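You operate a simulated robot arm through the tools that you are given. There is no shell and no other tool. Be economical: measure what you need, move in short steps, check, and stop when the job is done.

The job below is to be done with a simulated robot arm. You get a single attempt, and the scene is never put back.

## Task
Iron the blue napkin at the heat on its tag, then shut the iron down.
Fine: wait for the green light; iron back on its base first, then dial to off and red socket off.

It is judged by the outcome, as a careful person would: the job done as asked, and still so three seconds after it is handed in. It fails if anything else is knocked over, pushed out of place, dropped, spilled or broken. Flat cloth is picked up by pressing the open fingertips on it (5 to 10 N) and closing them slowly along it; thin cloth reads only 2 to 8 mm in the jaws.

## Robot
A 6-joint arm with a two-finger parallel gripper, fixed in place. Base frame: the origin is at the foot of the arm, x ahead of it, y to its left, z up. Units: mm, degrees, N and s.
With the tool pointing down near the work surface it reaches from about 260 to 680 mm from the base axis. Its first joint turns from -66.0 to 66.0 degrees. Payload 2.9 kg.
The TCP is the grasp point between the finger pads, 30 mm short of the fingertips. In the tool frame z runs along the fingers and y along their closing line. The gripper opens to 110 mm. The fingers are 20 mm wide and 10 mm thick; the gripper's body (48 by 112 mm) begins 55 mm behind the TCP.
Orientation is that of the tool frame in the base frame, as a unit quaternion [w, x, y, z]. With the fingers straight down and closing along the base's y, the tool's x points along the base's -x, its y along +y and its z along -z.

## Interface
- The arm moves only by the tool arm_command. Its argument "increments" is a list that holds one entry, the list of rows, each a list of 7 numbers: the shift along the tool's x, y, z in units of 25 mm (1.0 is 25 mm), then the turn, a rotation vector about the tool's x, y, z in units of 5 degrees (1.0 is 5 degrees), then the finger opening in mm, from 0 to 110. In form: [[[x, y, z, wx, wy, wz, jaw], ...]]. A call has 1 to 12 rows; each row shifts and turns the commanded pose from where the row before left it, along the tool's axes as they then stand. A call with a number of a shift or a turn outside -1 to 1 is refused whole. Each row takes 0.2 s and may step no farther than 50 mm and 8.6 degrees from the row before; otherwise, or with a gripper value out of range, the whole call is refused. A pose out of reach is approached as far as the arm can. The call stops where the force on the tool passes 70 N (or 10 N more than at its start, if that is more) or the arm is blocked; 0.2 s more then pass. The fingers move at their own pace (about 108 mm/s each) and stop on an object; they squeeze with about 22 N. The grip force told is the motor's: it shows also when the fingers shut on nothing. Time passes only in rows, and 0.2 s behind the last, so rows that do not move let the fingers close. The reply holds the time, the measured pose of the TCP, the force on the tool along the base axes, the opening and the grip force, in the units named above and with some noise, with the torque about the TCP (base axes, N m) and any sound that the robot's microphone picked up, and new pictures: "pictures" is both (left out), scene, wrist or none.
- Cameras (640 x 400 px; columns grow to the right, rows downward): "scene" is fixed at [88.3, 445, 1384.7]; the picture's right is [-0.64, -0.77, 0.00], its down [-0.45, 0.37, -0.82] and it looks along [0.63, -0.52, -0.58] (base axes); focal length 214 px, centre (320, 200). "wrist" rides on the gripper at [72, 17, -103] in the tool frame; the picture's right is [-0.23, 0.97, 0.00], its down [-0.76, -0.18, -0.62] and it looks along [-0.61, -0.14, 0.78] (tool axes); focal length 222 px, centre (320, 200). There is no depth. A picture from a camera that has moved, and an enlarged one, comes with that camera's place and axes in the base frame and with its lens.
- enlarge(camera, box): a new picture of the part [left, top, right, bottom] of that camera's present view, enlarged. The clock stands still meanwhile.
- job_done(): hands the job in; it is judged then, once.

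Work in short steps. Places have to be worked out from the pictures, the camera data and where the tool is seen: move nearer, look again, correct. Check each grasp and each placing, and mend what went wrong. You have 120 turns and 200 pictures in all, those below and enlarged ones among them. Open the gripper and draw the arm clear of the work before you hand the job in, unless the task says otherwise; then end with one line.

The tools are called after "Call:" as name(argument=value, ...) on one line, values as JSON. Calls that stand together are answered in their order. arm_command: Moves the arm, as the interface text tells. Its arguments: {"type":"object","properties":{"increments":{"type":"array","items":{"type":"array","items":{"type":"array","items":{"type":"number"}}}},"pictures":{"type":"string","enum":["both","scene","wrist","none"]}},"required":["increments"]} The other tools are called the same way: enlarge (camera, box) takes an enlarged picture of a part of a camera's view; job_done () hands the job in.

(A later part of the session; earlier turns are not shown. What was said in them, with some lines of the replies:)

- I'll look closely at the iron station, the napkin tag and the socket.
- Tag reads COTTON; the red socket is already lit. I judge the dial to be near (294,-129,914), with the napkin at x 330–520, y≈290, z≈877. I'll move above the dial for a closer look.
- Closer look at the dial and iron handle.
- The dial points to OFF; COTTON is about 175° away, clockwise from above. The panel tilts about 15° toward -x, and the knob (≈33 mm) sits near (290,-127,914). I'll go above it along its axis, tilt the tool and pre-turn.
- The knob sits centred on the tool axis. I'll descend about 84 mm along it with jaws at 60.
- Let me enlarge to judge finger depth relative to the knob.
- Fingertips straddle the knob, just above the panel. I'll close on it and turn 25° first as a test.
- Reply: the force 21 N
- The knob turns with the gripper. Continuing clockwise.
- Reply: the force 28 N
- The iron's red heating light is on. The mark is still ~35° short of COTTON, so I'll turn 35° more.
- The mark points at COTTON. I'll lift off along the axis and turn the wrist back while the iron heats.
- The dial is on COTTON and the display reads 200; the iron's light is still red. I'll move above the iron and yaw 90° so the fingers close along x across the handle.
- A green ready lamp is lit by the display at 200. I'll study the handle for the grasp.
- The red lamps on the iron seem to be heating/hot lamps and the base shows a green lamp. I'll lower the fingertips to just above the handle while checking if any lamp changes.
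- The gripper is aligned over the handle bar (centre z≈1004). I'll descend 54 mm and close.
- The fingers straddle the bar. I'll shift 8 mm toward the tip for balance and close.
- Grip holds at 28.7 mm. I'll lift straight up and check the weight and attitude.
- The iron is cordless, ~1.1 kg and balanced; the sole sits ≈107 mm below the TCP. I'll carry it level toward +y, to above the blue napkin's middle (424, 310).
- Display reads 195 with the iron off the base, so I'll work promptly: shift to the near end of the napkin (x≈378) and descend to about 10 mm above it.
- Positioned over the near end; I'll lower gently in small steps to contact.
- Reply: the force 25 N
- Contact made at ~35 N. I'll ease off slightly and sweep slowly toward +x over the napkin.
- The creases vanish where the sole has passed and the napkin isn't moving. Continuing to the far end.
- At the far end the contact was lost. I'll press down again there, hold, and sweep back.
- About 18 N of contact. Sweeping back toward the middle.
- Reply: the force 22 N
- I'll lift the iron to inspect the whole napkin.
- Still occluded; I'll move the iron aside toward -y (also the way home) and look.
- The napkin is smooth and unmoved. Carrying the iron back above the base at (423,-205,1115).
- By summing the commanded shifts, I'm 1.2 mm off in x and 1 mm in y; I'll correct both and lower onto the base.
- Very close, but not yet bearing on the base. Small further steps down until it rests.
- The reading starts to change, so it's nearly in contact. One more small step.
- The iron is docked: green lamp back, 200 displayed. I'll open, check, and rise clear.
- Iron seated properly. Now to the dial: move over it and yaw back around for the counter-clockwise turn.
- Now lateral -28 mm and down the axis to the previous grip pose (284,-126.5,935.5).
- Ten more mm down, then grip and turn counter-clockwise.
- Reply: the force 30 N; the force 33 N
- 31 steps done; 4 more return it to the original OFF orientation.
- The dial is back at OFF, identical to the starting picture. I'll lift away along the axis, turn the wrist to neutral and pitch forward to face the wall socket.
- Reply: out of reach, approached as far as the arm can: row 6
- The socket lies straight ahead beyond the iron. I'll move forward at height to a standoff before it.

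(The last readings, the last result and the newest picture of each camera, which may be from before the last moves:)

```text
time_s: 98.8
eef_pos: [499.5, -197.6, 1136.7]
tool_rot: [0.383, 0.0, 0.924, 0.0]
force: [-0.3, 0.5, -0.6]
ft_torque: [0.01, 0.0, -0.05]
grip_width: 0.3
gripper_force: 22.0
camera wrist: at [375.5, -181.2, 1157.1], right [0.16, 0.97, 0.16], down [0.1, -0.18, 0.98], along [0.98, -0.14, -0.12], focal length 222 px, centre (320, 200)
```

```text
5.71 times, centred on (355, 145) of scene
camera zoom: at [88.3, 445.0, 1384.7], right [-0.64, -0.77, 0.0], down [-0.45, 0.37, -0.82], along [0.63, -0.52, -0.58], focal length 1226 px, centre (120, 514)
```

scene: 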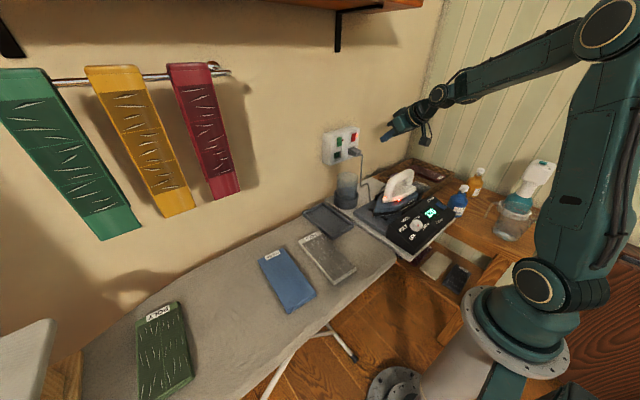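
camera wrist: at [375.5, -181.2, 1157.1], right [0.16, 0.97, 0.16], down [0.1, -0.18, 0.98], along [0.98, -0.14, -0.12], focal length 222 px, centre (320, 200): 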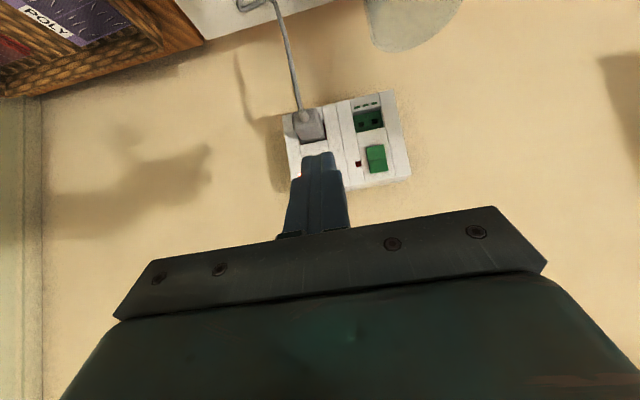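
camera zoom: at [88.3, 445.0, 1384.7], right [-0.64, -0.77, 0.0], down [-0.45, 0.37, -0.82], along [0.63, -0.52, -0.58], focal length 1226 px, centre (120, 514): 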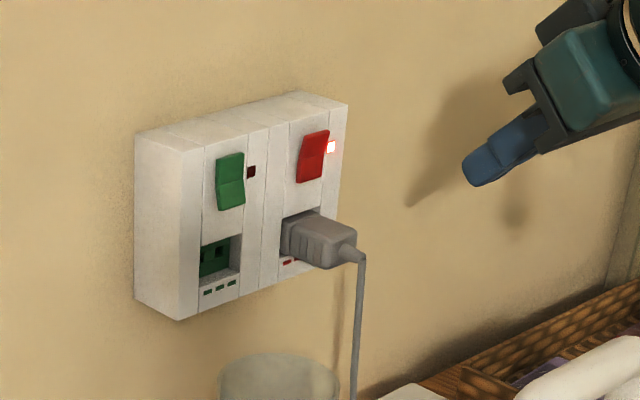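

Comparing rockers: green (off) has its top pressed in, while red (on) has its bottom in and top standing out, so I must press red's top half, around (672,-216,1094). Moving closer with closed fingers.

Call:
arm_command(increments=[[[-0.406, -0.148, 0.73, 0, 0, 0, 0], [-0.406, -0.148, 0.73, 0, 0, 0, 0], [-0.406, -0.148, 0.73, 0, 0, 0, 0], [-0.406, -0.148, 0.73, 0, 0, 0, 0], [-0.406, -0.148, 0.73, 0, 0, 0, 0], [0, 0, 0, 0, 0, 0, 0]]], pictures="wrist")

Call:
enlarge(camera="scene", box=[315, 110, 395, 180])

Call:
enlarge(camera="wrist", box=[240, 60, 420, 220])

```text
time_s: 100.2
eef_pos: [597.9, -216.6, 1108.1]
tool_rot: [0.383, 0.0, 0.924, 0.001]
force: [-0.2, -0.3, -0.1]
ft_torque: [0.0, -0.03, 0.0]
grip_width: 0.1
gripper_force: 21.5
camera wrist: at [474.1, -200.1, 1130.0], right [0.16, 0.97, 0.16], down [0.1, -0.18, 0.98], along [0.98, -0.14, -0.12], focal length 222 px, centre (320, 200)
```

wrist: 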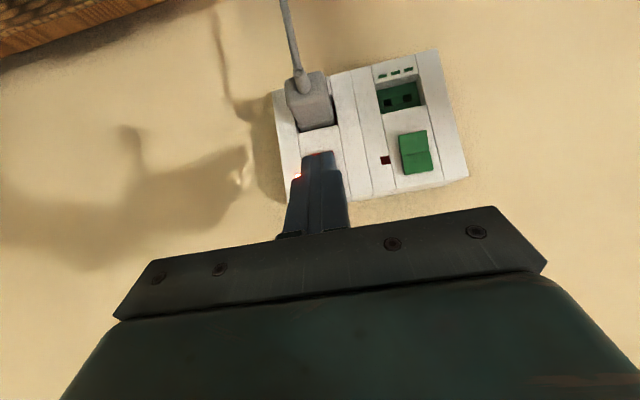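

```text
5.71 times, centred on (355, 145) of scene
camera zoom: at [88.3, 445.0, 1384.7], right [-0.64, -0.77, 0.0], down [-0.45, 0.37, -0.82], along [0.63, -0.52, -0.58], focal length 1226 px, centre (120, 514)
```

zoom: 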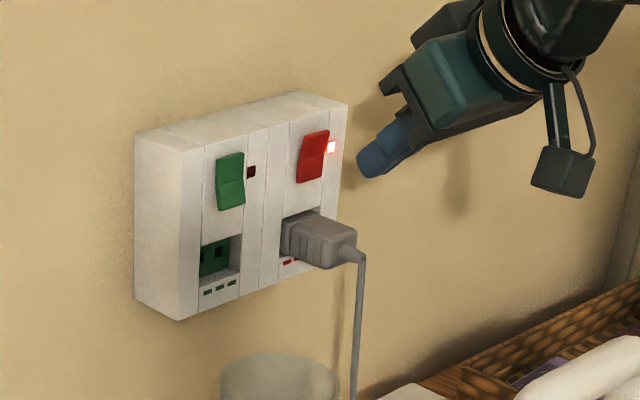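

```text
2.50 times, centred on (330, 140) of wrist
camera zoom: at [474.1, -200.1, 1130.0], right [0.16, 0.97, 0.16], down [0.1, -0.18, 0.98], along [0.98, -0.14, -0.12], focal length 555 px, centre (295, 350)
```

zoom: 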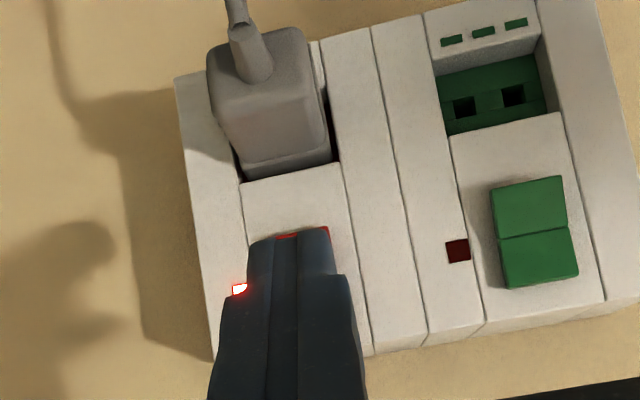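

Finger is in line with the red rocker (y≈-216), tip edge at z≈1094. Advancing in +x gently.

Call:
arm_command(increments=[[[-0.283, 0, 0.283, 0, 0, 0, 0], [-0.283, 0, 0.283, 0, 0, 0, 0], [-0.283, 0, 0.283, 0, 0, 0, 0], [-0.1, 0, 0.1, 0, 0, 0, 0]]], pictures="none")

Call:
enlarge(camera="scene", box=[325, 115, 385, 165])

```text
time_s: 101.2
eef_pos: [630.8, -216.4, 1108.8]
tool_rot: [0.383, 0.0, 0.924, -0.001]
force: [0.3, 0.0, -0.6]
ft_torque: [0.04, 0.03, 0.03]
grip_width: 0.1
gripper_force: 22.1
```

```text
8.00 times, centred on (355, 140) of scene
camera zoom: at [88.3, 445.0, 1384.7], right [-0.64, -0.77, 0.0], down [-0.45, 0.37, -0.82], along [0.63, -0.52, -0.58], focal length 1716 px, centre (40, 680)
```

zoom: 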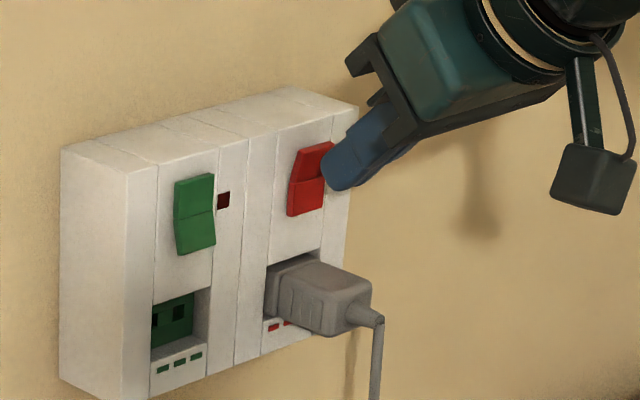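

The tip will meet the red rocker's upper half. I'll raise it 3 mm and advance in small steps to press.

Call:
arm_command(increments=[[[-0.085, 0, -0.085, 0, 0, 0, 0], [-0.1, 0, 0.1, 0, 0, 0, 0], [-0.1, 0, 0.1, 0, 0, 0, 0], [-0.1, 0, 0.1, 0, 0, 0, 0]]], pictures="none")

Call:
enlarge(camera="scene", box=[325, 115, 385, 165])

```text
time_s: 102.2
eef_pos: [643.1, -216.5, 1112.1]
tool_rot: [0.383, 0.0, 0.924, 0.0]
force: [0.4, 0.3, 0.3]
ft_torque: [-0.04, 0.01, 0.0]
grip_width: 0.0
gripper_force: 21.9
```

```text
8.00 times, centred on (355, 140) of scene
camera zoom: at [88.3, 445.0, 1384.7], right [-0.64, -0.77, 0.0], down [-0.45, 0.37, -0.82], along [0.63, -0.52, -0.58], focal length 1716 px, centre (40, 680)
```

zoom: 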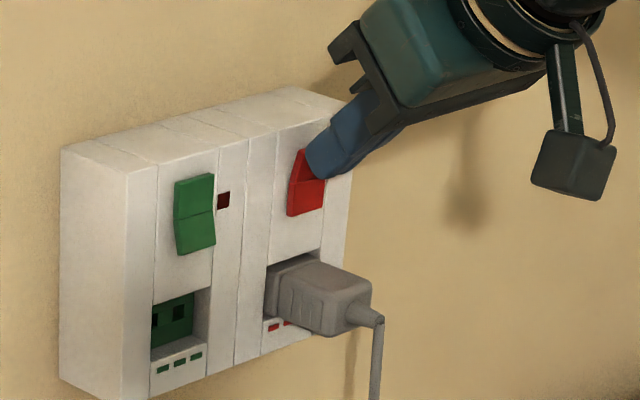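

Almost in contact at the upper half. A few more small steps.

Call:
arm_command(increments=[[[-0.06, 0, 0.06, 0, 0, 0, 0], [-0.06, 0, 0.06, 0, 0, 0, 0], [-0.06, 0, 0.06, 0, 0, 0, 0]]], pictures="none")

Call:
enlarge(camera="scene", box=[325, 115, 385, 165])

```text
time_s: 103.0
eef_pos: [646.6, -217.4, 1111.5]
tool_rot: [0.38, 0.0, 0.925, 0.0]
force: [-29.4, 5.0, 3.8]
ft_torque: [-0.35, 0.32, 0.2]
grip_width: 0.0
gripper_force: 22.0
```

```text
8.00 times, centred on (355, 140) of scene
camera zoom: at [87.3, 445.2, 1384.7], right [-0.64, -0.77, 0.0], down [-0.45, 0.37, -0.82], along [0.63, -0.52, -0.58], focal length 1716 px, centre (40, 680)
```

zoom: 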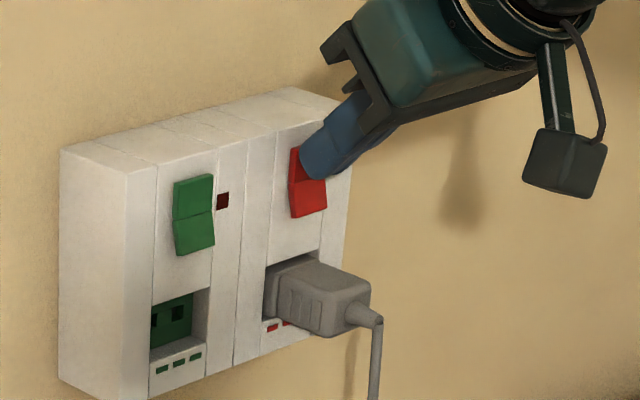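

The rocker flipped (its bottom now stands out like the green one). I'll back off and check its lamp.

Call:
arm_command(increments=[[[0.2, 0, -0.2, 0, 0, 0, 0], [0.6, 0, -0.6, 0, 0, 0, 0], [0.7, 0, -0.8, 0, 0, 0, 0], [0.6, 0, -0.9, 0, 0, 0, 0], [0.6, 0, -1, 0, 0, 0, 0], [0.6, 0, -1, 0, 0, 0, 0]]], pictures="scene")

Call:
enlarge(camera="scene", box=[325, 115, 385, 165])

Call:
enlarge(camera="scene", box=[340, 150, 480, 260])

```text
time_s: 104.4
eef_pos: [511.8, -216.8, 1134.9]
tool_rot: [0.382, 0.0, 0.924, 0.0]
force: [-0.1, 0.3, 0.2]
ft_torque: [-0.01, 0.02, 0.0]
grip_width: 0.0
gripper_force: 22.0
```

scene: 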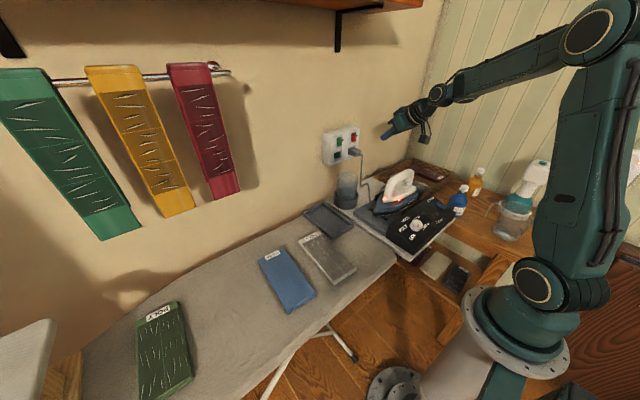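

```text
8.00 times, centred on (355, 140) of scene
camera zoom: at [88.3, 445.0, 1384.7], right [-0.64, -0.77, 0.0], down [-0.45, 0.37, -0.82], along [0.63, -0.52, -0.58], focal length 1716 px, centre (40, 680)
```

zoom: 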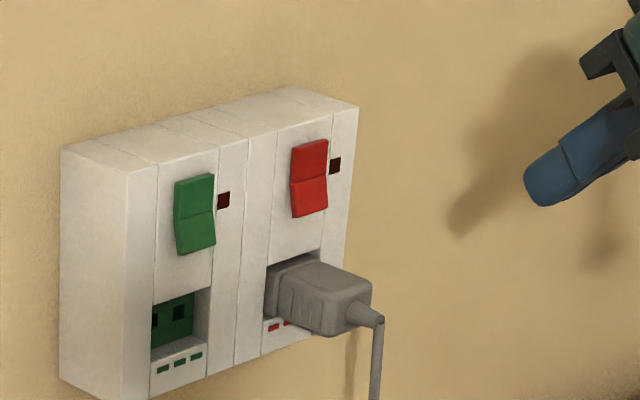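

```text
3.64 times, centred on (410, 205) of scene
camera zoom: at [88.3, 445.0, 1384.7], right [-0.64, -0.77, 0.0], down [-0.45, 0.37, -0.82], along [0.63, -0.52, -0.58], focal length 780 px, centre (-7, 182)
```

zoom: 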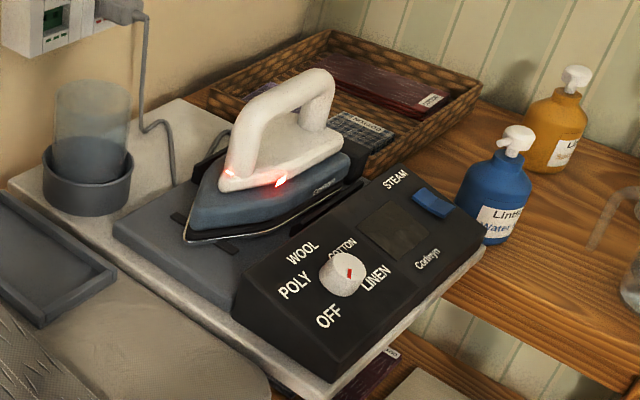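

The socket lamp and display are out, the dial is on OFF, and the iron is on its base (its red lamp is residual heat). I'll raise the arm clear and open the gripper.

Call:
arm_command(increments=[[[-0.8, 0, -0.8, 0, 0, 0, 20], [-0.8, 0, -0.8, 0, 0, 0, 60], [-0.8, 0, -0.8, 0, 0, 0, 110], [-0.5, 0, -0.8, 0, 0, 0, 110], [0, 0, 0, 0, 0, 0, 110], [0, 0, 0, 0, 0, 0, 110]]], pictures="scene")

```text
time_s: 105.8
eef_pos: [506.4, -217.1, 1240.9]
tool_rot: [0.383, 0.0, 0.924, 0.0]
force: [-0.5, 0.1, 0.6]
ft_torque: [-0.02, -0.03, 0.02]
grip_width: 110.0
gripper_force: 0.1
```

scene: 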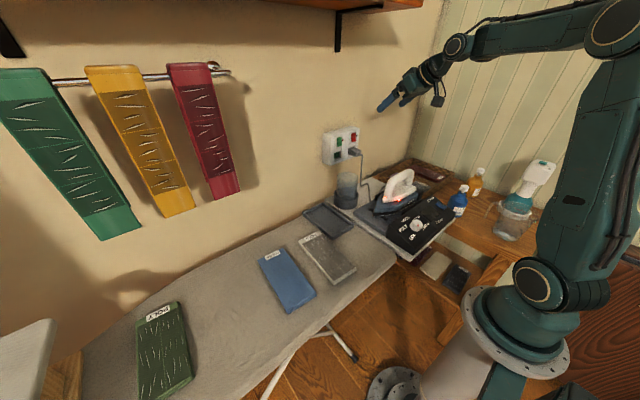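

All is in order and the arm is clear, so I'm handing in the job.

Call:
job_done()

```text
The job is handed in.
```

The blue napkin was ironed smooth at COTTON after the green light came on; the iron then went back on its base, the dial to OFF and the red socket off.
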